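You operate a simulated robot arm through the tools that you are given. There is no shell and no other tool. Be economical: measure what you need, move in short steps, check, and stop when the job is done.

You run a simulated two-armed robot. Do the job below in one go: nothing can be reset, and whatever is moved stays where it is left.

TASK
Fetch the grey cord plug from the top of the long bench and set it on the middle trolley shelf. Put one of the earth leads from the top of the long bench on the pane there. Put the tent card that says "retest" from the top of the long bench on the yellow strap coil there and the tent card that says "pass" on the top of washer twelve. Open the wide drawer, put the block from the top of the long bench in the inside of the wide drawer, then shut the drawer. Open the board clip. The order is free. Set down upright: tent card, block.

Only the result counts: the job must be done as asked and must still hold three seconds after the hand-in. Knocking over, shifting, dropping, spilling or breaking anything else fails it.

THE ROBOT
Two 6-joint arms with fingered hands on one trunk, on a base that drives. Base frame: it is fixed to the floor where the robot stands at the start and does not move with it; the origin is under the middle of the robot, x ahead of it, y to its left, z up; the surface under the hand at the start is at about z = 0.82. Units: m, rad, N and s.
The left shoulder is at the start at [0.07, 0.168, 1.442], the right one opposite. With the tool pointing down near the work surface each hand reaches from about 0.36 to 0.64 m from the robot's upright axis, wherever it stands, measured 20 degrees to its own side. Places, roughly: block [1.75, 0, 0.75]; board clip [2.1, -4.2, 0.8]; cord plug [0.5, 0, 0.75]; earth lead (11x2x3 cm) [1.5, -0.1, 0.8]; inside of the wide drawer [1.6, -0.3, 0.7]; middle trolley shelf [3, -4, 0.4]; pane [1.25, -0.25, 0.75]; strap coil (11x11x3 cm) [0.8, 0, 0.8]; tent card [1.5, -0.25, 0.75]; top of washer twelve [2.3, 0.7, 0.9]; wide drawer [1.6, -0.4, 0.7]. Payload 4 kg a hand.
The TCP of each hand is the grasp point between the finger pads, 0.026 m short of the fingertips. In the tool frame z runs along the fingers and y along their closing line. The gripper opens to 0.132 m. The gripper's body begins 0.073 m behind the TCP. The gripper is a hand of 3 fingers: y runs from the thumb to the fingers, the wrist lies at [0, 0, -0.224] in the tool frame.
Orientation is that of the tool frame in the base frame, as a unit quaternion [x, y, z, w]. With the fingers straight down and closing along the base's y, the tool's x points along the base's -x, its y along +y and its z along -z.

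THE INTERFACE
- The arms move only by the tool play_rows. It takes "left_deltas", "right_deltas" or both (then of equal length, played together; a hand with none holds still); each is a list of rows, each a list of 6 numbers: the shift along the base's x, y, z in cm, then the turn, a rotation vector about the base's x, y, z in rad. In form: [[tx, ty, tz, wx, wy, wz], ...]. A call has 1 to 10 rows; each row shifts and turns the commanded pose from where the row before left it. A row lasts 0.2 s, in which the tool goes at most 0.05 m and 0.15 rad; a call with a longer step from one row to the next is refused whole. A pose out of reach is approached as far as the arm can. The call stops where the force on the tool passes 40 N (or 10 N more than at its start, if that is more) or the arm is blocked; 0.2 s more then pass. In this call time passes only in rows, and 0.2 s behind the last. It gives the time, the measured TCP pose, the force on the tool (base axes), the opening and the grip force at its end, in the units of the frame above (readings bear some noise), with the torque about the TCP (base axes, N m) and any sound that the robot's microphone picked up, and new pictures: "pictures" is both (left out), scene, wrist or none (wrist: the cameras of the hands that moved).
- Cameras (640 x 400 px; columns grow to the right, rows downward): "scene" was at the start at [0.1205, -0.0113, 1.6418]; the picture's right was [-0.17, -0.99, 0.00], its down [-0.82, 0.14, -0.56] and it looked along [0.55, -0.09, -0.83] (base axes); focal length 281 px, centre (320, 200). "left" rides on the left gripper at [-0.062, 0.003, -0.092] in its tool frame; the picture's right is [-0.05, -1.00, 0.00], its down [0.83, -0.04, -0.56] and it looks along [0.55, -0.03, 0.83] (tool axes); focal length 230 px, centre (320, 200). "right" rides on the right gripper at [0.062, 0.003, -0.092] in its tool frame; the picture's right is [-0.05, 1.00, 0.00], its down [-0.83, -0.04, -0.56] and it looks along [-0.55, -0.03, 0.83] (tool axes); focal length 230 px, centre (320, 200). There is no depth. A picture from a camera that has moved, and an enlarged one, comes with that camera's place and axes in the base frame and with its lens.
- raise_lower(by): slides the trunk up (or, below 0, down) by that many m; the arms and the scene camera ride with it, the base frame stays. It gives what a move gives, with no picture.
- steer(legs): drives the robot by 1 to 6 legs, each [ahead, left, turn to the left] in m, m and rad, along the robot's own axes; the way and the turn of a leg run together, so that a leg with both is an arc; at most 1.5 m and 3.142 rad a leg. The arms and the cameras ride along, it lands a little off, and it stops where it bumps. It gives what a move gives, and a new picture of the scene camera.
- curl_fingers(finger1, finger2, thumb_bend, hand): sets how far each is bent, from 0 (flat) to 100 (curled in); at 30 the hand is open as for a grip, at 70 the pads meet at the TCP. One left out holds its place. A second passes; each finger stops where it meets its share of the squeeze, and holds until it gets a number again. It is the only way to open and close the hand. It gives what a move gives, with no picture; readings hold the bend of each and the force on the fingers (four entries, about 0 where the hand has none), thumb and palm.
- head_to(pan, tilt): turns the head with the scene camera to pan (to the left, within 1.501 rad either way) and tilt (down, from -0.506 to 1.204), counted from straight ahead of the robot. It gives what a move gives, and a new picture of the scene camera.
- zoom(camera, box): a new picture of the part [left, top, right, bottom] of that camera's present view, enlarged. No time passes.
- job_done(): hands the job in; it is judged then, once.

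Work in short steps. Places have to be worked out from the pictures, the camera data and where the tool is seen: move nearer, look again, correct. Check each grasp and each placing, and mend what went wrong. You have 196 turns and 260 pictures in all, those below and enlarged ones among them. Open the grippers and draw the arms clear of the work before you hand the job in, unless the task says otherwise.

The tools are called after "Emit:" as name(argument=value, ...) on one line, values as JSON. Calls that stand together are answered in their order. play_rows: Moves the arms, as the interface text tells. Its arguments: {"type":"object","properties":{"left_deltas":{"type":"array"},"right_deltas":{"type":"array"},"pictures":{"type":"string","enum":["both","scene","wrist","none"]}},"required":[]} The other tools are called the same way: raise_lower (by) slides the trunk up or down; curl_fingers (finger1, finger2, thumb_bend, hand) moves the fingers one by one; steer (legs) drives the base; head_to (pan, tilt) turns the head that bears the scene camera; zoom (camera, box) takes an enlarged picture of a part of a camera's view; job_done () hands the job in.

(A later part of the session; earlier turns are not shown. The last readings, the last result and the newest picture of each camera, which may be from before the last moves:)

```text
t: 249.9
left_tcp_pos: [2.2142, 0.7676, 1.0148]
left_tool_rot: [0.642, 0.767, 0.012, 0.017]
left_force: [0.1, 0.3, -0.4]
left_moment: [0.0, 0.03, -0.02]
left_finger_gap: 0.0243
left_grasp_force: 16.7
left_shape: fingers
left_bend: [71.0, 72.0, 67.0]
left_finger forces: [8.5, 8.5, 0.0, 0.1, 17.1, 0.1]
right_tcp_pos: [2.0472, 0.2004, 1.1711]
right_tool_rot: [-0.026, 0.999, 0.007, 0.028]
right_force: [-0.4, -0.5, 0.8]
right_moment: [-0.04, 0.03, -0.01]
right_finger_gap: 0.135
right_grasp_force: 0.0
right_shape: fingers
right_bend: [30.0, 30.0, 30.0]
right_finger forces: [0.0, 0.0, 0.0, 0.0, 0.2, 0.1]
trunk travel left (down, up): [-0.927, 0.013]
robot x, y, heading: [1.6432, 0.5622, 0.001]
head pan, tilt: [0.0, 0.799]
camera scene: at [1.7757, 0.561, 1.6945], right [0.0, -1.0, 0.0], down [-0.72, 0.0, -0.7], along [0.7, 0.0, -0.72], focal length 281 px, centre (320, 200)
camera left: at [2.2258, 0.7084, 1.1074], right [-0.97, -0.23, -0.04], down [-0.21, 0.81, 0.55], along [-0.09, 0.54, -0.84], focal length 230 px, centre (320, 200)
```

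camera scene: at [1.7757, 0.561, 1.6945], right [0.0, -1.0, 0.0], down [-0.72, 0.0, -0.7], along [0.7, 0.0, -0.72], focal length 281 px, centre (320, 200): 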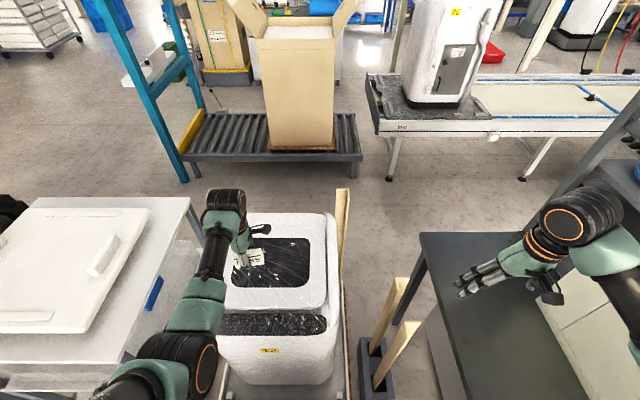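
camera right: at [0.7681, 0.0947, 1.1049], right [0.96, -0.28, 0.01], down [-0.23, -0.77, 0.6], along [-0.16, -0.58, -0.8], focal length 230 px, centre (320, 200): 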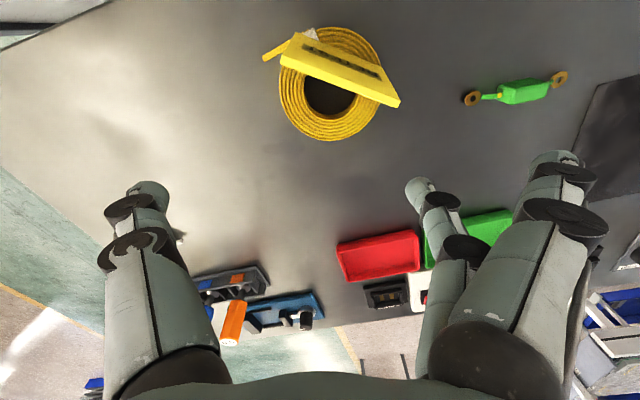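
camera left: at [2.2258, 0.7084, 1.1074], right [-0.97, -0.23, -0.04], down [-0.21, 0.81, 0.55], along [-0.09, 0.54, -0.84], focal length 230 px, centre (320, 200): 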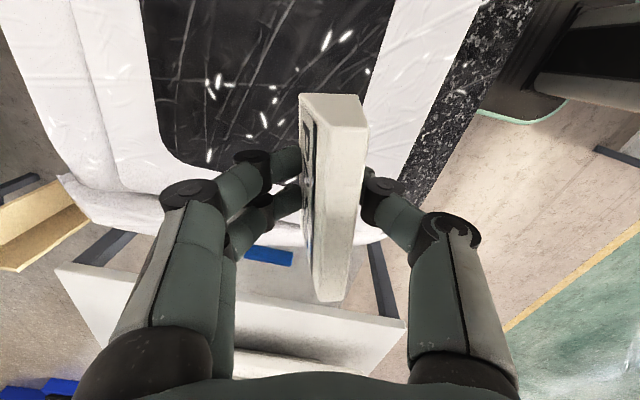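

The card is over the lid's window. I shift toward the centre and start lowering.

Emit:
play_rows(left_deltas=[[1.5, -3, 0, 0, 0, 0], [0, 0, -3, 0, 0, 0], [0, 0, -2, 0, 0, 0]], pictures="wrist")

```text
t: 250.7
left_tcp_pos: [2.2298, 0.7378, 0.9657]
left_tool_rot: [0.641, 0.767, 0.012, 0.017]
left_force: [0.2, 0.2, -0.6]
left_moment: [-0.02, -0.02, -0.01]
left_finger_gap: 0.0244
left_grasp_force: 17.0
left_shape: fingers
left_bend: [71.0, 72.0, 67.0]
left_finger forces: [8.4, 8.3, 0.0, 0.0, 17.0, 0.1]
right_tcp_pos: [2.0463, 0.2015, 1.1733]
right_tool_rot: [-0.027, 0.999, 0.005, 0.028]
right_force: [-0.7, 0.5, -0.1]
right_moment: [0.01, 0.03, 0.02]
right_finger_gap: 0.1348
right_grasp_force: 0.1
right_shape: fingers
right_bend: [30.0, 30.0, 30.0]
right_finger forces: [0.0, 0.0, 0.0, 0.0, 0.0, 0.1]
trunk travel left (down, up): [-0.927, 0.013]
robot x, y, heading: [1.6399, 0.5621, 0.003]
head pan, tilt: [0.0, 0.799]
camera left: at [2.239, 0.6798, 1.058], right [-0.97, -0.23, -0.04], down [-0.21, 0.81, 0.54], along [-0.09, 0.54, -0.84], focal length 230 px, centre (320, 200)
```

left: 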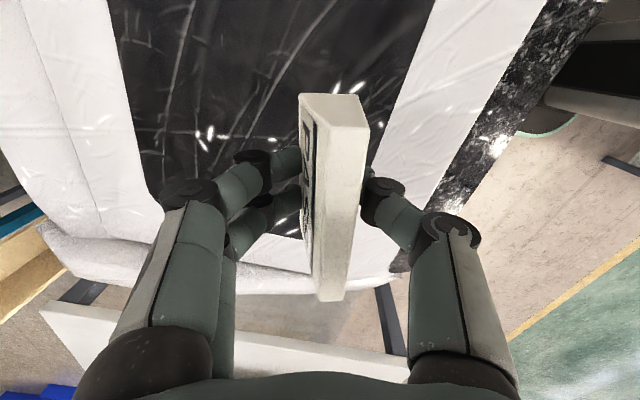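

Continue lowering in small steps until contact.

Emit:
play_rows(left_deltas=[[0, 0, -0.7, 0, 0, 0], [0, 0, -0.6, 0, 0, 0], [0, 0, -0.5, 0, 0, 0], [0, 0, -0.5, 0, 0, 0]], pictures="wrist")

```text
t: 251.7
left_tcp_pos: [2.2294, 0.7377, 0.9429]
left_tool_rot: [0.642, 0.767, 0.013, 0.017]
left_force: [0.9, 0.8, -1.2]
left_moment: [0.01, -0.01, -0.01]
left_finger_gap: 0.0246
left_grasp_force: 17.0
left_shape: fingers
left_bend: [71.0, 72.0, 67.0]
left_finger forces: [8.4, 8.5, 0.1, 0.0, 17.0, 0.0]
right_tcp_pos: [2.0449, 0.2003, 1.1722]
right_tool_rot: [-0.027, 0.999, 0.006, 0.027]
right_force: [-1.2, 0.2, 0.7]
right_moment: [0.01, 0.05, -0.01]
right_finger_gap: 0.1352
right_grasp_force: 0.2
right_shape: fingers
right_bend: [30.0, 30.0, 30.0]
right_finger forces: [0.0, 0.1, 0.1, 0.0, 0.0, 0.0]
trunk travel left (down, up): [-0.927, 0.013]
robot x, y, heading: [1.6415, 0.5624, -0.001]
head pan, tilt: [0.0, 0.799]
camera left: at [2.24, 0.6783, 1.0356], right [-0.97, -0.23, -0.04], down [-0.21, 0.81, 0.54], along [-0.09, 0.54, -0.84], focal length 230 px, centre (320, 200)
```

left: 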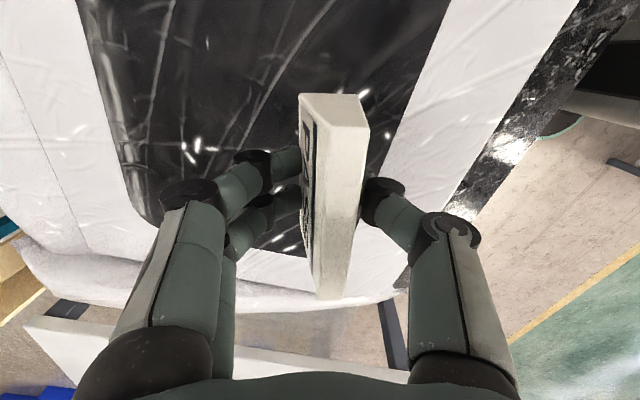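

Emit:
play_rows(left_deltas=[[0, 0, -0.5, 0, 0, 0], [0, 0, -0.5, 0, 0, 0], [0, 0, -0.5, 0, 0, 0], [0, 0, -0.5, 0, 0, 0]], pictures="wrist")

```text
t: 252.7
left_tcp_pos: [2.2283, 0.7378, 0.9223]
left_tool_rot: [0.642, 0.766, 0.013, 0.019]
left_force: [0.6, 0.9, -0.7]
left_moment: [0.01, 0.0, -0.04]
left_finger_gap: 0.0244
left_grasp_force: 16.7
left_shape: fingers
left_bend: [71.0, 72.0, 67.0]
left_finger forces: [8.5, 8.3, 0.0, 0.0, 17.1, 0.0]
right_tcp_pos: [2.0456, 0.2008, 1.172]
right_tool_rot: [-0.027, 0.999, 0.006, 0.028]
right_force: [0.0, -1.1, -0.1]
right_moment: [0.04, 0.0, -0.04]
right_finger_gap: 0.135
right_grasp_force: 0.0
right_shape: fingers
right_bend: [30.0, 30.0, 30.0]
right_finger forces: [0.0, 0.0, 0.1, 0.0, 0.0, 0.0]
trunk travel left (down, up): [-0.927, 0.013]
robot x, y, heading: [1.6411, 0.5613, -0.0]
head pan, tilt: [0.0, 0.799]
camera left: at [2.24, 0.6788, 1.0157], right [-0.97, -0.23, -0.04], down [-0.21, 0.81, 0.54], along [-0.09, 0.54, -0.84], focal length 230 px, centre (320, 200)
```

left: 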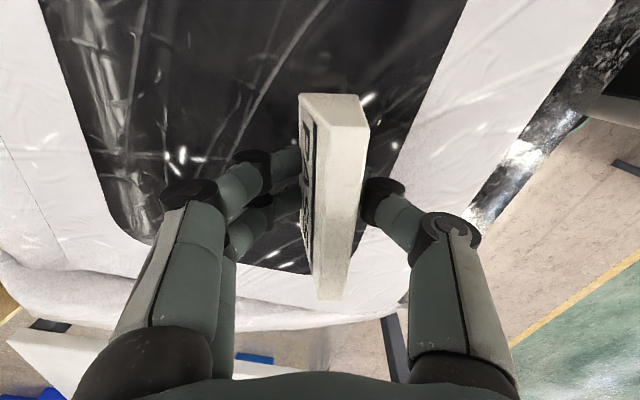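

Emit:
play_rows(left_deltas=[[0, 0, -0.6, 0, 0, 0], [0, 0, -0.5, 0, 0, 0], [0, 0, -0.5, 0, 0, 0], [0, 0, -0.4, 0, 0, 0]], pictures="wrist")

```text
t: 253.7
left_tcp_pos: [2.233, 0.7378, 0.9129]
left_tool_rot: [0.642, 0.767, 0.017, 0.021]
left_force: [-11.7, 1.5, 31.3]
left_moment: [-0.03, 1.17, -0.05]
left_finger_gap: 0.0249
left_grasp_force: 29.1
left_shape: fingers
left_bend: [72.0, 72.0, 68.0]
left_finger forces: [7.3, 7.2, 0.1, 0.0, 43.8, 0.0]
right_tcp_pos: [2.0425, 0.1996, 1.1734]
right_tool_rot: [-0.026, 0.999, 0.006, 0.03]
right_force: [0.4, -0.3, 0.2]
right_moment: [-0.03, 0.03, 0.0]
right_finger_gap: 0.135
right_grasp_force: 0.0
right_shape: fingers
right_bend: [30.0, 30.0, 30.0]
right_finger forces: [0.0, 0.0, 0.0, 0.0, 0.2, 0.1]
trunk travel left (down, up): [-0.927, 0.013]
robot x, y, heading: [1.6445, 0.5594, -0.003]
head pan, tilt: [0.0, 0.799]
stopped in row 4 (left hand): the force on the tool passed its limit at 43 N (the readings are from after the stop); the commanded pose is now the measured one
camera left: at [2.2413, 0.6784, 1.0055], right [-0.97, -0.23, -0.05], down [-0.22, 0.81, 0.54], along [-0.08, 0.54, -0.84], focal length 230 px, centre (320, 200)
```

left: 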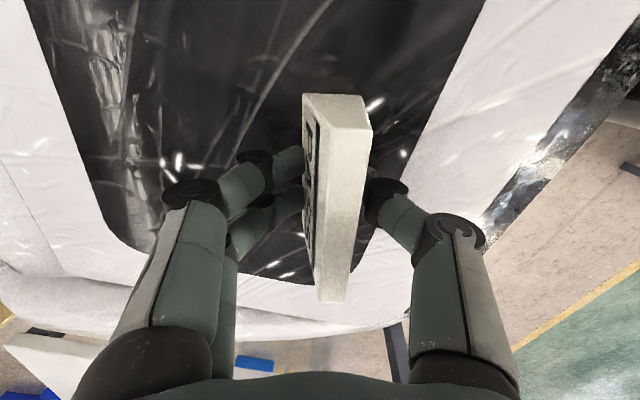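

Contact at TCP z≈0.911. I ease up 0.2 cm and open by a few units.

Emit:
play_rows(left_deltas=[[0, 0, 0.3, 0, 0, 0]], pictures="none")

Emit:
curl_fingers(hand="left", finger1=65, finger2=65, thumb_bend=62)

Emit:
play_rows(left_deltas=[[0, 0, 0.2, 0, 0, 0]], pictures="wrist")

```text
t: 254.1
left_tcp_pos: [2.2318, 0.7376, 0.9134]
left_tool_rot: [0.642, 0.766, 0.017, 0.02]
left_force: [-6.6, 1.5, 20.2]
left_moment: [-0.06, 0.69, -0.05]
left_finger_gap: 0.0244
left_grasp_force: 26.4
left_shape: fingers
left_bend: [72.0, 72.0, 68.0]
left_finger forces: [8.6, 8.4, 0.0, 0.0, 34.8, 0.0]
right_tcp_pos: [2.0437, 0.2005, 1.1717]
right_tool_rot: [-0.027, 0.999, 0.005, 0.028]
right_force: [-0.3, 0.4, 0.3]
right_moment: [0.02, 0.02, 0.01]
right_finger_gap: 0.1351
right_grasp_force: 0.2
right_shape: fingers
right_bend: [30.0, 30.0, 30.0]
right_finger forces: [0.0, 0.0, 0.0, 0.1, 0.0, 0.0]
trunk travel left (down, up): [-0.927, 0.013]
robot x, y, heading: [1.6393, 0.564, 0.001]
head pan, tilt: [0.0, 0.799]
```

```text
t: 255.1
left_tcp_pos: [2.231, 0.7366, 0.9141]
left_tool_rot: [0.642, 0.766, 0.018, 0.021]
left_force: [-3.8, 1.7, 28.9]
left_moment: [0.01, 0.83, -0.07]
left_finger_gap: 0.0279
left_grasp_force: 15.8
left_shape: fingers
left_bend: [64.0, 64.0, 63.0]
left_finger forces: [1.3, 1.3, 0.0, 0.0, 28.9, 0.0]
right_tcp_pos: [2.0423, 0.1985, 1.1738]
right_tool_rot: [-0.027, 0.999, 0.006, 0.03]
right_force: [0.5, -0.5, 0.9]
right_moment: [-0.03, -0.04, -0.02]
right_finger_gap: 0.1349
right_grasp_force: 0.0
right_shape: fingers
right_bend: [30.0, 30.0, 30.0]
right_finger forces: [0.0, 0.0, 0.0, 0.1, 0.1, 0.0]
trunk travel left (down, up): [-0.927, 0.013]
robot x, y, heading: [1.6408, 0.5608, 0.006]
head pan, tilt: [0.0, 0.799]
```

```text
t: 255.5
left_tcp_pos: [2.2305, 0.738, 0.9148]
left_tool_rot: [0.642, 0.766, 0.017, 0.021]
left_force: [-1.9, 0.9, 20.1]
left_moment: [0.01, 0.56, -0.03]
left_finger_gap: 0.028
left_grasp_force: 11.8
left_shape: fingers
left_bend: [64.0, 64.0, 63.0]
left_finger forces: [1.4, 1.3, 0.1, 0.1, 21.3, 0.0]
right_tcp_pos: [2.0444, 0.2006, 1.1724]
right_tool_rot: [-0.028, 0.999, 0.006, 0.029]
right_force: [1.2, 0.6, -0.3]
right_moment: [0.01, 0.02, -0.01]
right_finger_gap: 0.1351
right_grasp_force: 0.1
right_shape: fingers
right_bend: [30.0, 30.0, 30.0]
right_finger forces: [0.1, 0.0, 0.1, 0.1, 0.0, 0.1]
trunk travel left (down, up): [-0.927, 0.013]
robot x, y, heading: [1.6394, 0.5606, 0.0]
head pan, tilt: [0.0, 0.799]
camera left: at [2.2404, 0.6782, 1.0066], right [-0.97, -0.23, -0.05], down [-0.22, 0.81, 0.54], along [-0.08, 0.54, -0.84], focal length 230 px, centre (320, 200)
```

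left: 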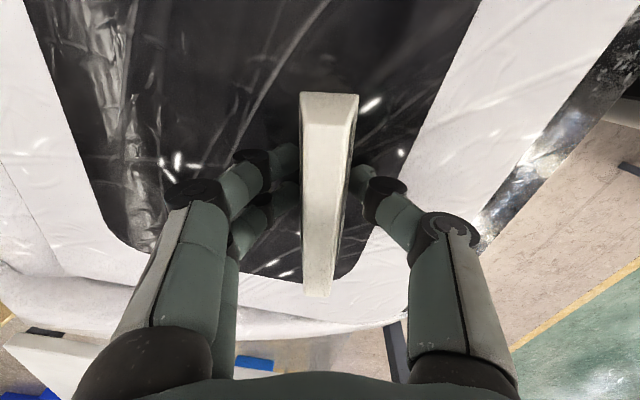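

The card has settled upright; only the thumb presses the lid. I raise 0.6 cm and open further.

Emit:
play_rows(left_deltas=[[0, 0, 0.4, 0, 0, 0]], pictures="none")

Emit:
curl_fingers(hand="left", finger1=59, finger2=59, thumb_bend=57)

Emit:
play_rows(left_deltas=[[0, 0, 0.5, 0, 0, 0], [0, 0, 1, 0, 0, 0]], pictures="wrist")

```text
t: 255.9
left_tcp_pos: [2.2315, 0.7368, 0.9156]
left_tool_rot: [0.642, 0.766, 0.014, 0.018]
left_force: [-0.6, -1.3, 3.5]
left_moment: [-0.03, 0.11, -0.02]
left_finger_gap: 0.028
left_grasp_force: 3.2
left_shape: fingers
left_bend: [64.0, 64.0, 62.0]
left_finger forces: [0.8, 0.6, 0.0, 0.0, 4.9, 0.1]
right_tcp_pos: [2.0458, 0.2, 1.1728]
right_tool_rot: [-0.027, 0.999, 0.007, 0.027]
right_force: [0.2, 0.9, 0.0]
right_moment: [-0.03, 0.02, -0.01]
right_finger_gap: 0.135
right_grasp_force: 0.1
right_shape: fingers
right_bend: [30.0, 30.0, 30.0]
right_finger forces: [0.0, 0.0, 0.0, 0.0, 0.0, 0.0]
trunk travel left (down, up): [-0.927, 0.013]
robot x, y, heading: [1.6407, 0.5599, 0.004]
head pan, tilt: [0.0, 0.799]
```

```text
t: 256.9
left_tcp_pos: [2.2321, 0.7379, 0.916]
left_tool_rot: [0.642, 0.766, 0.015, 0.02]
left_force: [-0.3, 0.7, 0.6]
left_moment: [0.01, 0.01, 0.0]
left_finger_gap: 0.0418
left_grasp_force: 0.5
left_shape: fingers
left_bend: [59.0, 59.0, 56.0]
left_finger forces: [0.0, 0.1, 0.0, 0.1, 0.6, 0.0]
right_tcp_pos: [2.0464, 0.1997, 1.1726]
right_tool_rot: [-0.027, 0.999, 0.007, 0.027]
right_force: [-0.3, 0.2, 0.1]
right_moment: [0.0, 0.02, 0.02]
right_finger_gap: 0.135
right_grasp_force: 0.1
right_shape: fingers
right_bend: [30.0, 30.0, 30.0]
right_finger forces: [0.0, 0.1, 0.0, 0.0, 0.0, 0.0]
trunk travel left (down, up): [-0.927, 0.013]
robot x, y, heading: [1.6405, 0.5588, -0.0]
head pan, tilt: [0.0, 0.799]
```

```text
t: 257.5
left_tcp_pos: [2.2324, 0.7374, 0.9317]
left_tool_rot: [0.642, 0.766, 0.016, 0.021]
left_force: [-0.1, 0.3, 0.1]
left_moment: [-0.02, 0.01, 0.01]
left_finger_gap: 0.0424
left_grasp_force: 0.0
left_shape: fingers
left_bend: [59.0, 59.0, 56.0]
left_finger forces: [0.1, 0.0, 0.1, 0.1, 0.1, 0.0]
right_tcp_pos: [2.0458, 0.2003, 1.1722]
right_tool_rot: [-0.028, 0.999, 0.006, 0.028]
right_force: [0.8, -0.3, -0.2]
right_moment: [0.01, 0.02, -0.02]
right_finger_gap: 0.135
right_grasp_force: 0.1
right_shape: fingers
right_bend: [30.0, 30.0, 30.0]
right_finger forces: [0.0, 0.0, 0.1, 0.0, 0.0, 0.0]
trunk travel left (down, up): [-0.927, 0.013]
robot x, y, heading: [1.6432, 0.5622, 0.006]
head pan, tilt: [0.0, 0.799]
camera left: at [2.2429, 0.679, 1.0245], right [-0.97, -0.23, -0.05], down [-0.22, 0.81, 0.54], along [-0.08, 0.54, -0.84], focal length 230 px, centre (320, 200)
```

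left: 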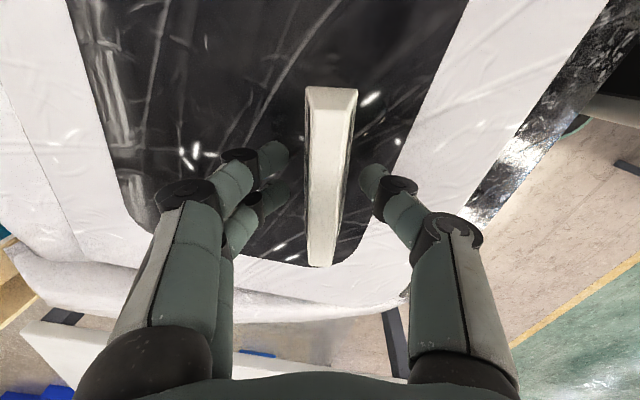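

Free and standing. I lift the hand well clear and check with the head camera.

Emit:
play_rows(left_deltas=[[0, 0, 3, 0, 0, 0], [0, 0, 5, 0, 0, 0], [0, 0, 5, 0, 0, 0], [-4, 0, 0, 0, 0, 0], [-4, 0, 0, 0, 0, 0], [-4, 0, 0, 0, 0, 0]], pictures="scene")

Emit:
zoom(camera="scene", box=[200, 200, 360, 300])

```text
t: 258.9
left_tcp_pos: [2.119, 0.7529, 1.0666]
left_tool_rot: [0.64, 0.768, 0.031, 0.016]
left_force: [-0.3, -0.4, -0.2]
left_moment: [-0.02, 0.0, -0.01]
left_finger_gap: 0.0425
left_grasp_force: 0.0
left_shape: fingers
left_bend: [59.0, 59.0, 56.0]
left_finger forces: [0.0, 0.0, 0.0, 0.0, 0.0, 0.0]
right_tcp_pos: [2.0451, 0.2007, 1.1731]
right_tool_rot: [-0.027, 0.999, 0.005, 0.027]
right_force: [-0.3, 0.5, -0.3]
right_moment: [0.01, -0.02, -0.02]
right_finger_gap: 0.1351
right_grasp_force: 0.1
right_shape: fingers
right_bend: [30.0, 30.0, 30.0]
right_finger forces: [0.1, 0.1, 0.0, 0.0, 0.0, 0.0]
trunk travel left (down, up): [-0.927, 0.013]
robot x, y, heading: [1.64, 0.5604, 0.001]
head pan, tilt: [0.0, 0.799]
camera scene: at [1.7722, 0.5618, 1.6949], right [0.0, -1.0, 0.0], down [-0.72, 0.0, -0.7], along [0.7, 0.0, -0.72], focal length 281 px, centre (320, 200)
```

scene: 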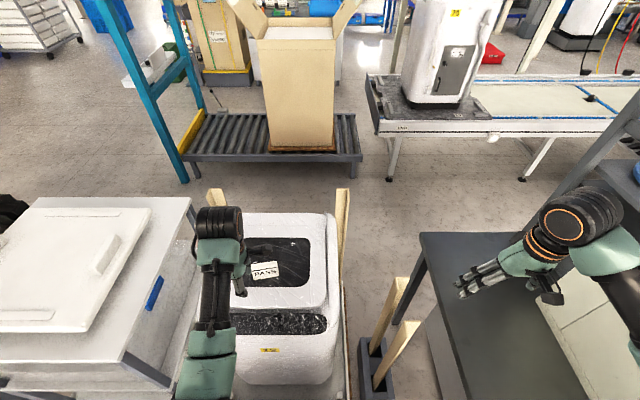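

```text
4.00 times, centred on (280, 250) of scene
camera zoom: at [1.7722, 0.5618, 1.6949], right [0.0, -1.0, 0.0], down [-0.72, 0.0, -0.7], along [0.7, 0.0, -0.72], focal length 1126 px, centre (480, 0)
```

zoom: 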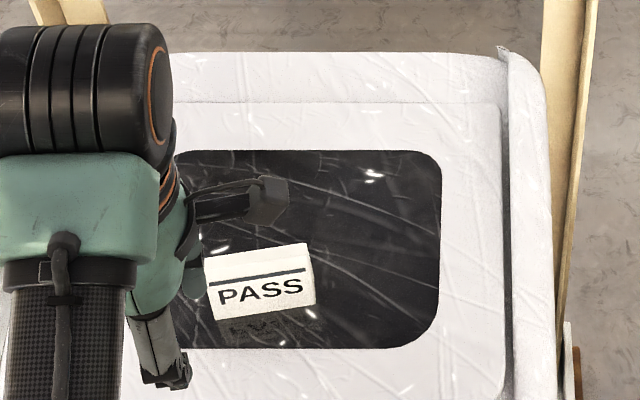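

PASS card stands on washer twelve. Now the block: I back off and turn to face the bench again.

Emit:
steer(legs=[[-0.2, 0, 0], [0, 0, -1.571]])

Emit:
curl_fingers(hand="left", finger1=30, finger2=30, thumb_bend=30)

Emit:
play_rows(left_deltas=[[0, 0, -2, 0, 0, 0]], pictures="both")

```text
t: 264.4
left_tcp_pos: [1.6273, 0.089, 1.0592]
left_tool_rot: [0.996, 0.087, 0.011, 0.026]
left_force: [0.1, 0.4, 0.0]
left_moment: [-0.01, 0.0, -0.03]
left_finger_gap: 0.0428
left_grasp_force: 0.1
left_shape: fingers
left_bend: [59.0, 59.0, 56.0]
left_finger forces: [0.0, 0.1, 0.0, 0.1, 0.0, 0.0]
right_tcp_pos: [1.0795, 0.1586, 1.1724]
right_tool_rot: [0.69, 0.723, -0.016, 0.024]
right_force: [-0.2, 1.4, 0.3]
right_moment: [0.0, 0.0, 0.01]
right_finger_gap: 0.1349
right_grasp_force: 0.1
right_shape: fingers
right_bend: [30.0, 30.0, 30.0]
right_finger forces: [0.0, 0.0, 0.1, 0.0, 0.1, 0.1]
trunk travel left (down, up): [-0.927, 0.013]
robot x, y, heading: [1.4397, 0.5599, -1.58]
head pan, tilt: [0.0, 0.799]
camera scene: at [1.4407, 0.4302, 1.6947], right [-1.0, 0.01, 0.0], down [0.0, 0.72, -0.7], along [0.0, -0.7, -0.72], focal length 281 px, centre (320, 200)
```

scene: 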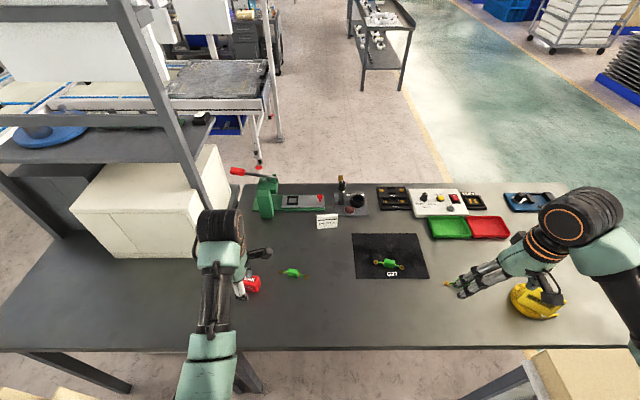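

```text
t: 265.4
left_tcp_pos: [1.6296, 0.0884, 1.0601]
left_tool_rot: [0.996, 0.087, 0.013, 0.027]
left_force: [-0.2, -0.3, -0.4]
left_moment: [-0.01, 0.01, 0.02]
left_finger_gap: 0.1341
left_grasp_force: 0.1
left_shape: fingers
left_bend: [30.0, 30.0, 30.0]
left_finger forces: [0.0, 0.0, 0.0, 0.0, 0.0, 0.0]
right_tcp_pos: [1.0768, 0.1578, 1.171]
right_tool_rot: [0.69, 0.723, -0.015, 0.024]
right_force: [-0.9, -0.3, 0.0]
right_moment: [0.02, 0.02, -0.01]
right_finger_gap: 0.1352
right_grasp_force: 0.0
right_shape: fingers
right_bend: [30.0, 30.0, 30.0]
right_finger forces: [0.0, 0.0, 0.0, 0.0, 0.0, 0.0]
trunk travel left (down, up): [-0.927, 0.013]
robot x, y, heading: [1.4378, 0.5602, -1.576]
head pan, tilt: [0.0, 0.799]
```

```text
t: 265.8
left_tcp_pos: [1.628, 0.0888, 1.0392]
left_tool_rot: [0.996, 0.087, 0.011, 0.026]
left_force: [-0.5, 0.2, -0.4]
left_moment: [-0.01, -0.01, -0.01]
left_finger_gap: 0.1341
left_grasp_force: 0.1
left_shape: fingers
left_bend: [30.0, 30.0, 30.0]
left_finger forces: [0.0, 0.0, 0.1, 0.0, 0.0, 0.0]
right_tcp_pos: [1.0782, 0.1603, 1.1718]
right_tool_rot: [0.69, 0.723, -0.015, 0.024]
right_force: [0.6, 0.2, -0.6]
right_moment: [0.02, -0.03, -0.01]
right_finger_gap: 0.1347
right_grasp_force: 0.0
right_shape: fingers
right_bend: [30.0, 30.0, 30.0]
right_finger forces: [0.1, 0.0, 0.1, 0.0, 0.0, 0.0]
trunk travel left (down, up): [-0.927, 0.013]
robot x, y, heading: [1.4426, 0.5548, -1.581]
head pan, tilt: [0.0, 0.799]
camera scene: at [1.4404, 0.4304, 1.6948], right [-1.0, 0.01, 0.0], down [0.0, 0.72, -0.7], along [0.0, -0.7, -0.72], focal length 281 px, centre (320, 200)
camera left: at [1.5652, 0.0805, 1.1301], right [-0.22, 0.97, -0.05], down [0.8, 0.21, 0.56], along [0.56, 0.08, -0.82], focal length 230 px, centre (320, 200)
```

scene: 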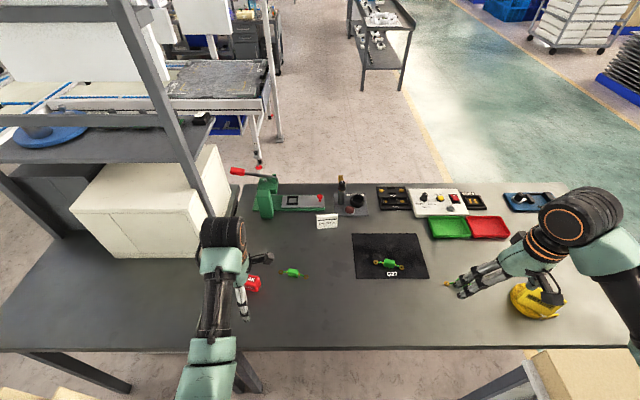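
left: 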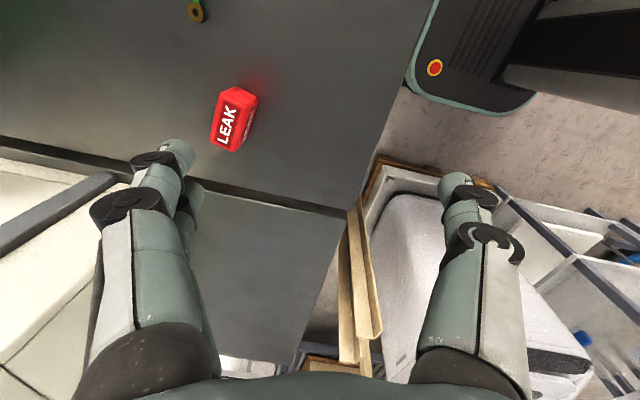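

Block at (1.664,-0.017), long axis yawed −15°. I move above it and align the closing axis with its short side.

Emit:
play_rows(left_deltas=[[1.2, -3.5, -2, 0, 0, -0.14], [1.2, -3.5, -2, 0, 0, -0.14], [1.2, -3.5, -2, 0, 0, -0.14], [0, 0, -3, 0, 0, 0]], pictures="wrist")

```text
t: 266.8
left_tcp_pos: [1.6646, -0.0176, 0.9495]
left_tool_rot: [0.992, -0.123, 0.006, 0.029]
left_force: [-0.3, 0.2, 0.5]
left_moment: [0.0, 0.02, 0.03]
left_finger_gap: 0.1344
left_grasp_force: 0.0
left_shape: fingers
left_bend: [30.0, 30.0, 30.0]
left_finger forces: [0.0, 0.0, 0.0, 0.0, 0.0, 0.0]
right_tcp_pos: [1.077, 0.16, 1.1718]
right_tool_rot: [0.689, 0.724, -0.015, 0.024]
right_force: [-0.2, 0.4, 0.4]
right_moment: [0.01, 0.0, 0.0]
right_finger_gap: 0.1352
right_grasp_force: 0.1
right_shape: fingers
right_bend: [30.0, 30.0, 30.0]
right_finger forces: [0.0, 0.1, 0.1, 0.1, 0.1, 0.1]
trunk travel left (down, up): [-0.927, 0.013]
robot x, y, heading: [1.4414, 0.5634, -1.575]
head pan, tilt: [0.0, 0.799]
camera left: at [1.6043, 0.0008, 1.0402], right [0.19, 0.98, -0.06], down [0.81, -0.13, 0.57], along [0.55, -0.15, -0.82], focal length 230 px, centre (320, 200)
```

left: 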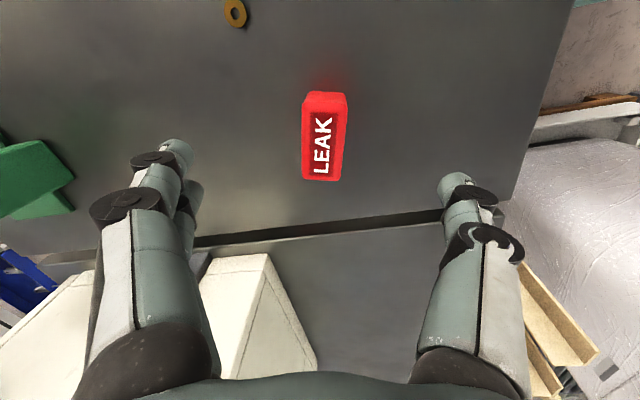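

Aligned. I descend, pre-close, then grip.

Emit:
play_rows(left_deltas=[[0.3, 0, -4, 0, 0, 0], [0, 0, -4, 0, 0, 0], [0, 0, -1.1, 0, 0, 0]], pictures="wrist")

Emit:
curl_fingers(hand="left", finger1=75, finger2=75, thumb_bend=75)

Emit:
play_rows(left_deltas=[[0, 0, 1.5, 0, 0, 0], [0, 0, 3, 0, 0, 0]], pictures="wrist")

```text
t: 267.6
left_tcp_pos: [1.6684, -0.0175, 0.8581]
left_tool_rot: [0.992, -0.121, 0.005, 0.028]
left_force: [-0.1, 0.4, 0.5]
left_moment: [0.04, 0.0, 0.02]
left_finger_gap: 0.134
left_grasp_force: 0.1
left_shape: fingers
left_bend: [30.0, 30.0, 30.0]
left_finger forces: [0.0, 0.0, 0.0, 0.1, 0.1, 0.0]
right_tcp_pos: [1.0771, 0.1582, 1.1721]
right_tool_rot: [0.69, 0.723, -0.016, 0.024]
right_force: [-0.5, -0.8, -0.1]
right_moment: [-0.02, 0.01, -0.01]
right_finger_gap: 0.1352
right_grasp_force: 0.0
right_shape: fingers
right_bend: [30.0, 30.0, 30.0]
right_finger forces: [0.0, 0.0, 0.1, 0.0, 0.1, 0.0]
trunk travel left (down, up): [-0.927, 0.013]
robot x, y, heading: [1.4411, 0.5593, -1.577]
head pan, tilt: [0.0, 0.799]
camera left: at [1.6079, 0.0005, 0.9488], right [0.19, 0.98, -0.06], down [0.81, -0.13, 0.57], along [0.55, -0.15, -0.82], focal length 230 px, centre (320, 200)
```

left: 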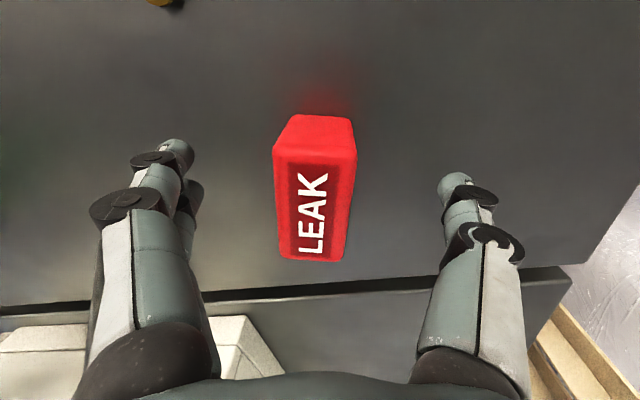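

```text
t: 268.6
left_tcp_pos: [1.6684, -0.0168, 0.8578]
left_tool_rot: [0.992, -0.122, 0.007, 0.028]
left_force: [0.0, 0.5, 0.4]
left_moment: [-0.02, -0.02, 0.02]
left_finger_gap: 0.031
left_grasp_force: 22.8
left_shape: fingers
left_bend: [70.0, 70.0, 64.0]
left_finger forces: [11.4, 11.2, 0.0, 0.0, 22.6, 0.0]
right_tcp_pos: [1.077, 0.1593, 1.1724]
right_tool_rot: [0.69, 0.723, -0.016, 0.024]
right_force: [0.1, -0.4, -0.2]
right_moment: [0.02, 0.03, 0.0]
right_finger_gap: 0.1351
right_grasp_force: 0.2
right_shape: fingers
right_bend: [30.0, 30.0, 30.0]
right_finger forces: [0.1, 0.0, 0.0, 0.0, 0.0, 0.1]
trunk travel left (down, up): [-0.927, 0.013]
robot x, y, heading: [1.442, 0.5621, -1.582]
head pan, tilt: [0.0, 0.799]
```

```text
t: 269.2
left_tcp_pos: [1.6674, -0.0169, 0.9048]
left_tool_rot: [0.992, -0.122, 0.006, 0.028]
left_force: [0.4, 0.2, -0.3]
left_moment: [0.02, -0.01, -0.02]
left_finger_gap: 0.0313
left_grasp_force: 21.8
left_shape: fingers
left_bend: [70.0, 70.0, 64.0]
left_finger forces: [11.2, 11.2, 0.0, 0.1, 22.5, 0.1]
right_tcp_pos: [1.0767, 0.1606, 1.172]
right_tool_rot: [0.69, 0.723, -0.016, 0.024]
right_force: [0.6, -0.6, -1.1]
right_moment: [-0.02, 0.02, 0.01]
right_finger_gap: 0.1349
right_grasp_force: 0.1
right_shape: fingers
right_bend: [30.0, 30.0, 30.0]
right_finger forces: [0.1, 0.0, 0.0, 0.0, 0.0, 0.0]
trunk travel left (down, up): [-0.927, 0.013]
robot x, y, heading: [1.4375, 0.5596, -1.572]
head pan, tilt: [0.0, 0.799]
camera left: at [1.6069, 0.0013, 0.9946], right [0.19, 0.98, -0.06], down [0.81, -0.13, 0.57], along [0.55, -0.15, -0.82], focal length 230 px, centre (320, 200)
```

left: 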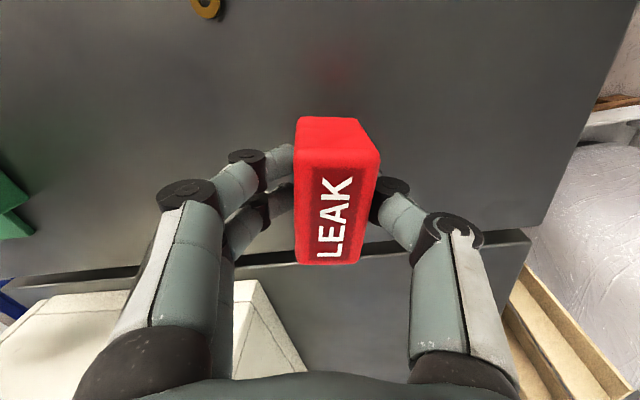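

Block held upright. I raise it and drive around to the drawer side.

Emit:
play_rows(left_deltas=[[0, 2, 4, 0, 0, 0], [0, 3, 4, 0, 0, 0], [0, 3, 4, 0, 0, 0]], pictures="none")

Emit:
steer(legs=[[-0.4, 0, 0], [-0.7, -0.25, 0], [0, -1.5, 0], [0, -0.25, 0], [1.5, 0, 0], [1.4, 0, 0]])

Emit:
steer(legs=[[0, 0, 3.1416], [0, -1.5, 0], [0, -0.45, 0]])

```text
t: 270.0
left_tcp_pos: [1.6661, 0.0657, 1.0231]
left_tool_rot: [0.992, -0.122, 0.005, 0.027]
left_force: [-0.1, -0.6, -0.6]
left_moment: [-0.01, 0.03, -0.01]
left_finger_gap: 0.0314
left_grasp_force: 22.6
left_shape: fingers
left_bend: [70.0, 70.0, 64.0]
left_finger forces: [11.1, 11.1, 0.0, 0.0, 22.3, 0.0]
right_tcp_pos: [1.0765, 0.1589, 1.1718]
right_tool_rot: [0.69, 0.724, -0.016, 0.024]
right_force: [0.6, -0.1, 0.4]
right_moment: [0.01, -0.02, -0.01]
right_finger_gap: 0.1352
right_grasp_force: 0.1
right_shape: fingers
right_bend: [30.0, 30.0, 30.0]
right_finger forces: [0.0, 0.0, 0.0, 0.0, 0.0, 0.1]
trunk travel left (down, up): [-0.927, 0.013]
robot x, y, heading: [1.4426, 0.5612, -1.577]
head pan, tilt: [0.0, 0.799]
```

```text
t: 298.2
left_tcp_pos: [-0.4353, -1.721, 1.0232]
left_tool_rot: [0.99, -0.14, 0.005, 0.028]
left_force: [-0.3, -0.2, -0.2]
left_moment: [0.0, -0.02, -0.01]
left_finger_gap: 0.0312
left_grasp_force: 22.6
left_shape: fingers
left_bend: [70.0, 70.0, 64.0]
left_finger forces: [11.1, 11.1, 0.0, 0.0, 22.2, 0.0]
right_tcp_pos: [-1.02, -1.6066, 1.1718]
right_tool_rot: [0.702, 0.712, -0.017, 0.024]
right_force: [-0.2, 0.0, -0.1]
right_moment: [0.04, -0.03, 0.01]
right_finger_gap: 0.1351
right_grasp_force: 0.0
right_shape: fingers
right_bend: [30.0, 30.0, 30.0]
right_finger forces: [0.0, 0.0, 0.0, 0.1, 0.0, 0.0]
trunk travel left (down, up): [-0.927, 0.013]
robot x, y, heading: [-0.6461, -1.2167, -1.611]
head pan, tilt: [0.0, 0.799]
camera scene: at [-0.6483, -1.3469, 1.6948], right [-1.0, 0.04, 0.0], down [0.03, 0.72, -0.7], along [-0.03, -0.7, -0.72], focal length 281 px, centre (320, 200)
```

scene: 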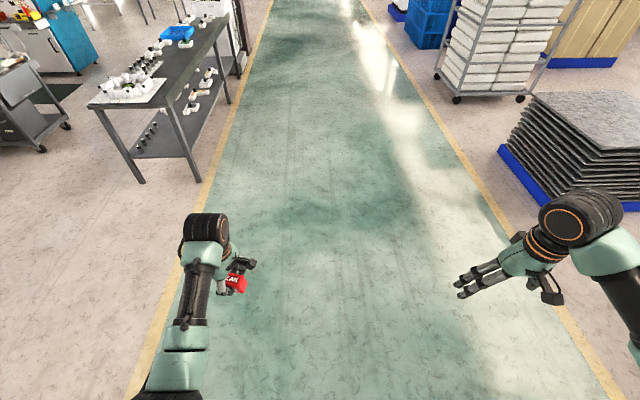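

```text
refused: 3.1416 is not a number from -3.14159 to 3.14159
```

Emit:
steer(legs=[[0, 0, 3.14], [0, 0, 0.042], [0, -1.5, 0], [0, -0.5, 0]])

Emit:
head_to(pan=-0.2, tilt=0.9)

```text
t: 315.9
left_tcp_pos: [1.1296, -0.708, 1.0221]
left_tool_rot: [0.113, 0.993, 0.028, -0.005]
left_force: [-0.3, -0.7, -1.7]
left_moment: [0.01, 0.05, 0.0]
left_finger_gap: 0.0305
left_grasp_force: 21.0
left_shape: fingers
left_bend: [71.0, 71.0, 64.0]
left_finger forces: [10.5, 10.4, 0.0, 0.0, 20.9, 0.1]
right_tcp_pos: [1.7192, -0.7941, 1.1734]
right_tool_rot: [0.73, -0.683, -0.023, -0.017]
right_force: [0.5, 0.3, 0.8]
right_moment: [-0.01, 0.0, -0.01]
right_finger_gap: 0.1351
right_grasp_force: 0.1
right_shape: fingers
right_bend: [30.0, 30.0, 30.0]
right_finger forces: [0.0, 0.0, 0.0, 0.1, 0.1, 0.0]
trunk travel left (down, up): [-0.927, 0.013]
robot x, y, heading: [1.3682, -1.2002, 1.582]
head pan, tilt: [0.0, 0.799]
camera scene: at [1.362, -1.0704, 1.6947], right [1.0, 0.01, 0.0], down [0.01, -0.72, -0.7], along [-0.01, 0.7, -0.72], focal length 281 px, centre (320, 200)
```

scene: 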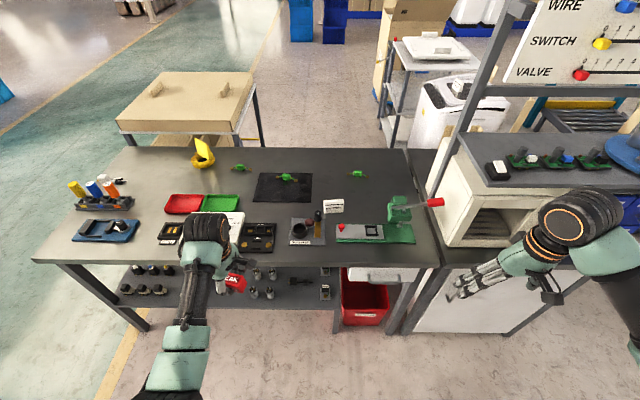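

```text
t: 316.7
left_tcp_pos: [1.1304, -0.7096, 1.0237]
left_tool_rot: [0.114, 0.993, 0.028, -0.006]
left_force: [0.5, -0.2, -0.1]
left_moment: [0.0, 0.0, 0.0]
left_finger_gap: 0.0309
left_grasp_force: 21.0
left_shape: fingers
left_bend: [71.0, 71.0, 64.0]
left_finger forces: [10.4, 10.4, 0.0, 0.1, 20.8, 0.0]
right_tcp_pos: [1.7216, -0.793, 1.1715]
right_tool_rot: [0.73, -0.683, -0.024, -0.015]
right_force: [-0.3, 0.3, 0.2]
right_moment: [-0.01, 0.0, -0.02]
right_finger_gap: 0.135
right_grasp_force: 0.1
right_shape: fingers
right_bend: [30.0, 30.0, 30.0]
right_finger forces: [0.0, 0.0, 0.0, 0.0, 0.1, 0.0]
trunk travel left (down, up): [-0.927, 0.013]
robot x, y, heading: [1.367, -1.1992, 1.582]
head pan, tilt: [-0.201, 0.901]
camera scene: at [1.3797, -1.0769, 1.6868], right [0.98, -0.19, 0.0], down [-0.15, -0.77, -0.62], along [0.12, 0.61, -0.78], focal length 281 px, centre (320, 200)
```

scene: 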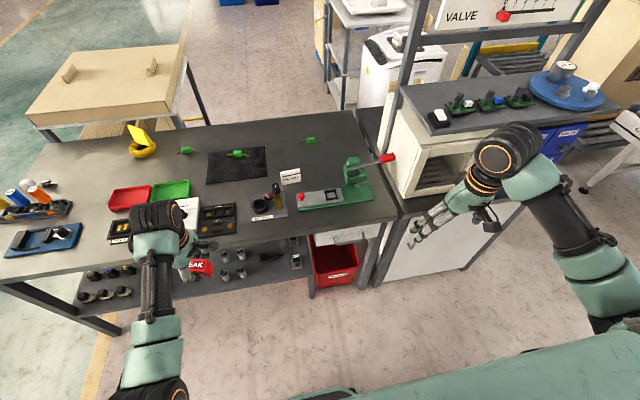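

I lower the trunk 0.35 m to view the drawer handle.

Emit:
raise_lower(by=-0.35)

Emit:
head_to(pan=-0.35, tilt=0.75)

Emit:
zoom(camera="scene", box=[220, 120, 420, 270])

```text
t: 320.1
left_tcp_pos: [1.1305, -0.7102, 0.6724]
left_tool_rot: [0.113, 0.993, 0.027, -0.005]
left_force: [-0.4, 0.6, -0.1]
left_moment: [-0.01, 0.04, -0.01]
left_finger_gap: 0.0306
left_grasp_force: 21.1
left_shape: fingers
left_bend: [71.0, 71.0, 64.0]
left_finger forces: [10.5, 10.5, 0.1, 0.0, 20.9, 0.1]
right_tcp_pos: [1.7214, -0.7942, 0.8226]
right_tool_rot: [0.731, -0.682, -0.024, -0.015]
right_force: [-0.3, 0.7, 0.5]
right_moment: [0.01, -0.01, -0.03]
right_finger_gap: 0.135
right_grasp_force: 0.0
right_shape: fingers
right_bend: [30.0, 30.0, 30.0]
right_finger forces: [0.0, 0.1, 0.1, 0.0, 0.0, 0.0]
trunk travel left (down, up): [-0.577, 0.363]
robot x, y, heading: [1.363, -1.1964, 1.579]
head pan, tilt: [-0.201, 0.901]
```

```text
t: 320.8
left_tcp_pos: [1.1309, -0.7089, 0.6719]
left_tool_rot: [0.112, 0.993, 0.028, -0.005]
left_force: [-0.6, -0.2, -0.2]
left_moment: [0.01, 0.01, 0.01]
left_finger_gap: 0.0305
left_grasp_force: 20.1
left_shape: fingers
left_bend: [71.0, 71.0, 64.0]
left_finger forces: [10.4, 10.4, 0.0, 0.0, 20.9, 0.1]
right_tcp_pos: [1.7219, -0.7952, 0.8224]
right_tool_rot: [0.73, -0.683, -0.025, -0.016]
right_force: [-0.3, -0.1, -0.8]
right_moment: [-0.03, 0.02, 0.01]
right_finger_gap: 0.135
right_grasp_force: 0.1
right_shape: fingers
right_bend: [30.0, 30.0, 30.0]
right_finger forces: [0.1, 0.0, 0.1, 0.0, 0.0, 0.1]
trunk travel left (down, up): [-0.577, 0.363]
robot x, y, heading: [1.3623, -1.2022, 1.585]
head pan, tilt: [-0.351, 0.75]
camera scene: at [1.3928, -1.0729, 1.3487], right [0.94, -0.33, 0.0], down [-0.23, -0.64, -0.73], along [0.24, 0.69, -0.68], focal length 281 px, centre (320, 200)
```

scene: 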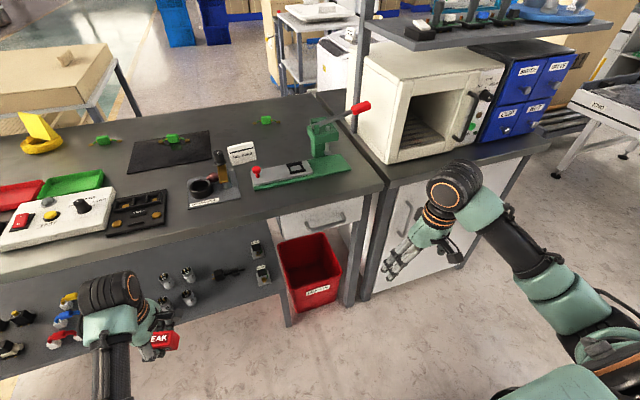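

```text
2.67 times, centred on (320, 195) of scene
camera zoom: at [1.3928, -1.0729, 1.3487], right [0.94, -0.33, 0.0], down [-0.23, -0.64, -0.73], along [0.24, 0.69, -0.68], focal length 750 px, centre (320, 213)
```

zoom: 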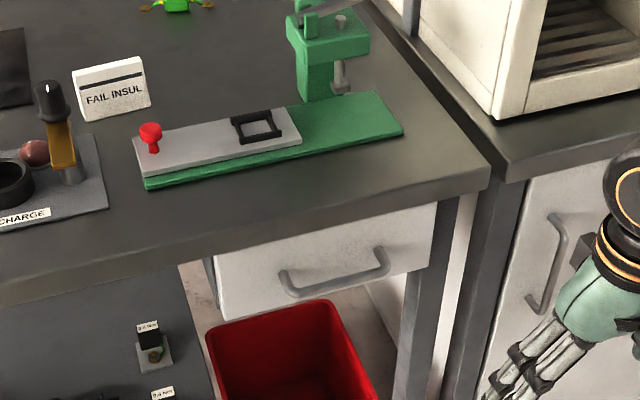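

Triangulating, the handle bar is at about (1.614,-0.493,0.647), recessed under the bench top. I'll pinch it with the right hand pointing forward with vertical closing; first yaw the hand 90°.

Emit:
play_rows(right_deltas=[[-1, 0, 0, 0, 0, 0.15], [-1, 0, 0, 0, 0, 0.15], [-1, 0, 0, 0, 0, 0.15], [-1, 0, 0, 0, 0, 0.15], [-1, 0, 0, 0, 0, 0.15], [-1, 0, 0, 0, 0, 0.15], [-1, 0, 0, 0, 0, 0.15], [-1, 0, 0, 0, 0, 0.15], [-1, 0, 0, 0, 0, 0.15], [-1, 0, 0, 0, 0, 0.15]], pictures="none")

Emit:
play_rows(right_deltas=[[0, 0, 0, 0.14, 0, 0], [0, 0, 0, 0.14, 0, 0], [0, 0, 0, 0.14, 0, 0], [0, 0, 0, 0.14, 0, 0], [0, 0, 0, 0.14, 0, 0], [0, 0, 0, 0.14, 0, 0]])

```text
t: 323.0
left_tcp_pos: [1.1312, -0.7085, 0.6721]
left_tool_rot: [0.113, 0.993, 0.028, -0.006]
left_force: [0.3, -0.1, -0.5]
left_moment: [0.0, 0.0, -0.02]
left_finger_gap: 0.0309
left_grasp_force: 20.8
left_shape: fingers
left_bend: [71.0, 71.0, 64.0]
left_finger forces: [10.5, 10.5, 0.1, 0.0, 20.9, 0.0]
right_tcp_pos: [1.6851, -0.8413, 0.8062]
right_tool_rot: [1.0, -0.002, -0.029, 0.004]
right_force: [-0.6, 0.4, -0.5]
right_moment: [0.0, 0.02, 0.0]
right_finger_gap: 0.1348
right_grasp_force: 0.1
right_shape: fingers
right_bend: [30.0, 30.0, 30.0]
right_finger forces: [0.1, 0.0, 0.0, 0.0, 0.0, 0.0]
right hand out of reach, approached as far as the arm can: row 2, 3, 4, 5, 6, 7, 8, 9, 10
trunk travel left (down, up): [-0.577, 0.363]
robot x, y, heading: [1.3699, -1.2011, 1.585]
head pan, tilt: [-0.351, 0.75]
```

```text
t: 324.4
left_tcp_pos: [1.1321, -0.709, 0.6746]
left_tool_rot: [0.113, 0.993, 0.028, -0.006]
left_force: [0.6, 0.5, -0.4]
left_moment: [-0.01, 0.01, 0.03]
left_finger_gap: 0.0305
left_grasp_force: 20.7
left_shape: fingers
left_bend: [71.0, 71.0, 64.0]
left_finger forces: [10.3, 10.4, 0.1, 0.0, 20.8, 0.0]
right_tcp_pos: [1.6579, -0.8332, 0.7702]
right_tool_rot: [0.914, 0.01, -0.027, -0.404]
right_force: [1.1, -0.3, 0.3]
right_moment: [0.02, -0.01, 0.04]
right_finger_gap: 0.1349
right_grasp_force: 0.0
right_shape: fingers
right_bend: [30.0, 30.0, 30.0]
right_finger forces: [0.0, 0.0, 0.0, 0.0, 0.0, 0.1]
right hand out of reach, approached as far as the arm can: row 3, 4, 5
trunk travel left (down, up): [-0.577, 0.363]
robot x, y, heading: [1.3636, -1.2014, 1.584]
head pan, tilt: [-0.351, 0.75]
camera scene: at [1.3927, -1.0741, 1.3489], right [0.94, -0.33, 0.0], down [-0.23, -0.64, -0.73], along [0.24, 0.69, -0.68], focal length 281 px, centre (320, 200)
camera right: at [1.7254, -0.9016, 0.8266], right [-0.06, -0.67, -0.74], down [-0.8, -0.41, 0.44], along [-0.6, 0.61, -0.51], focal length 230 px, centre (320, 200)
```

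scene: 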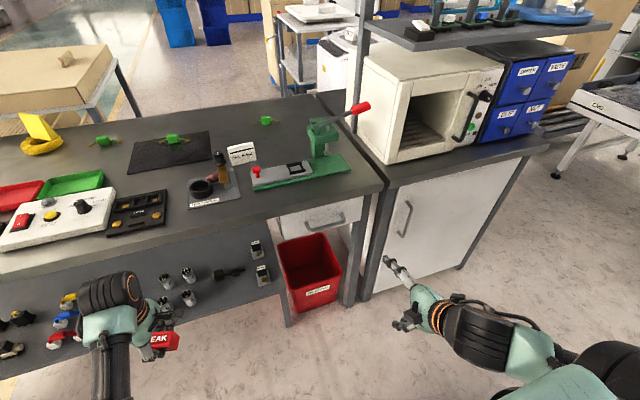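
right: 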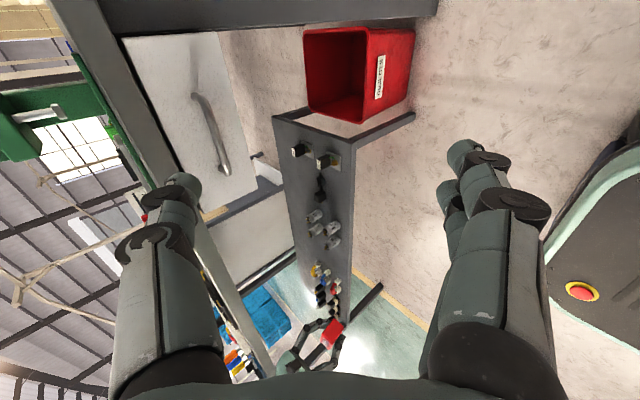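

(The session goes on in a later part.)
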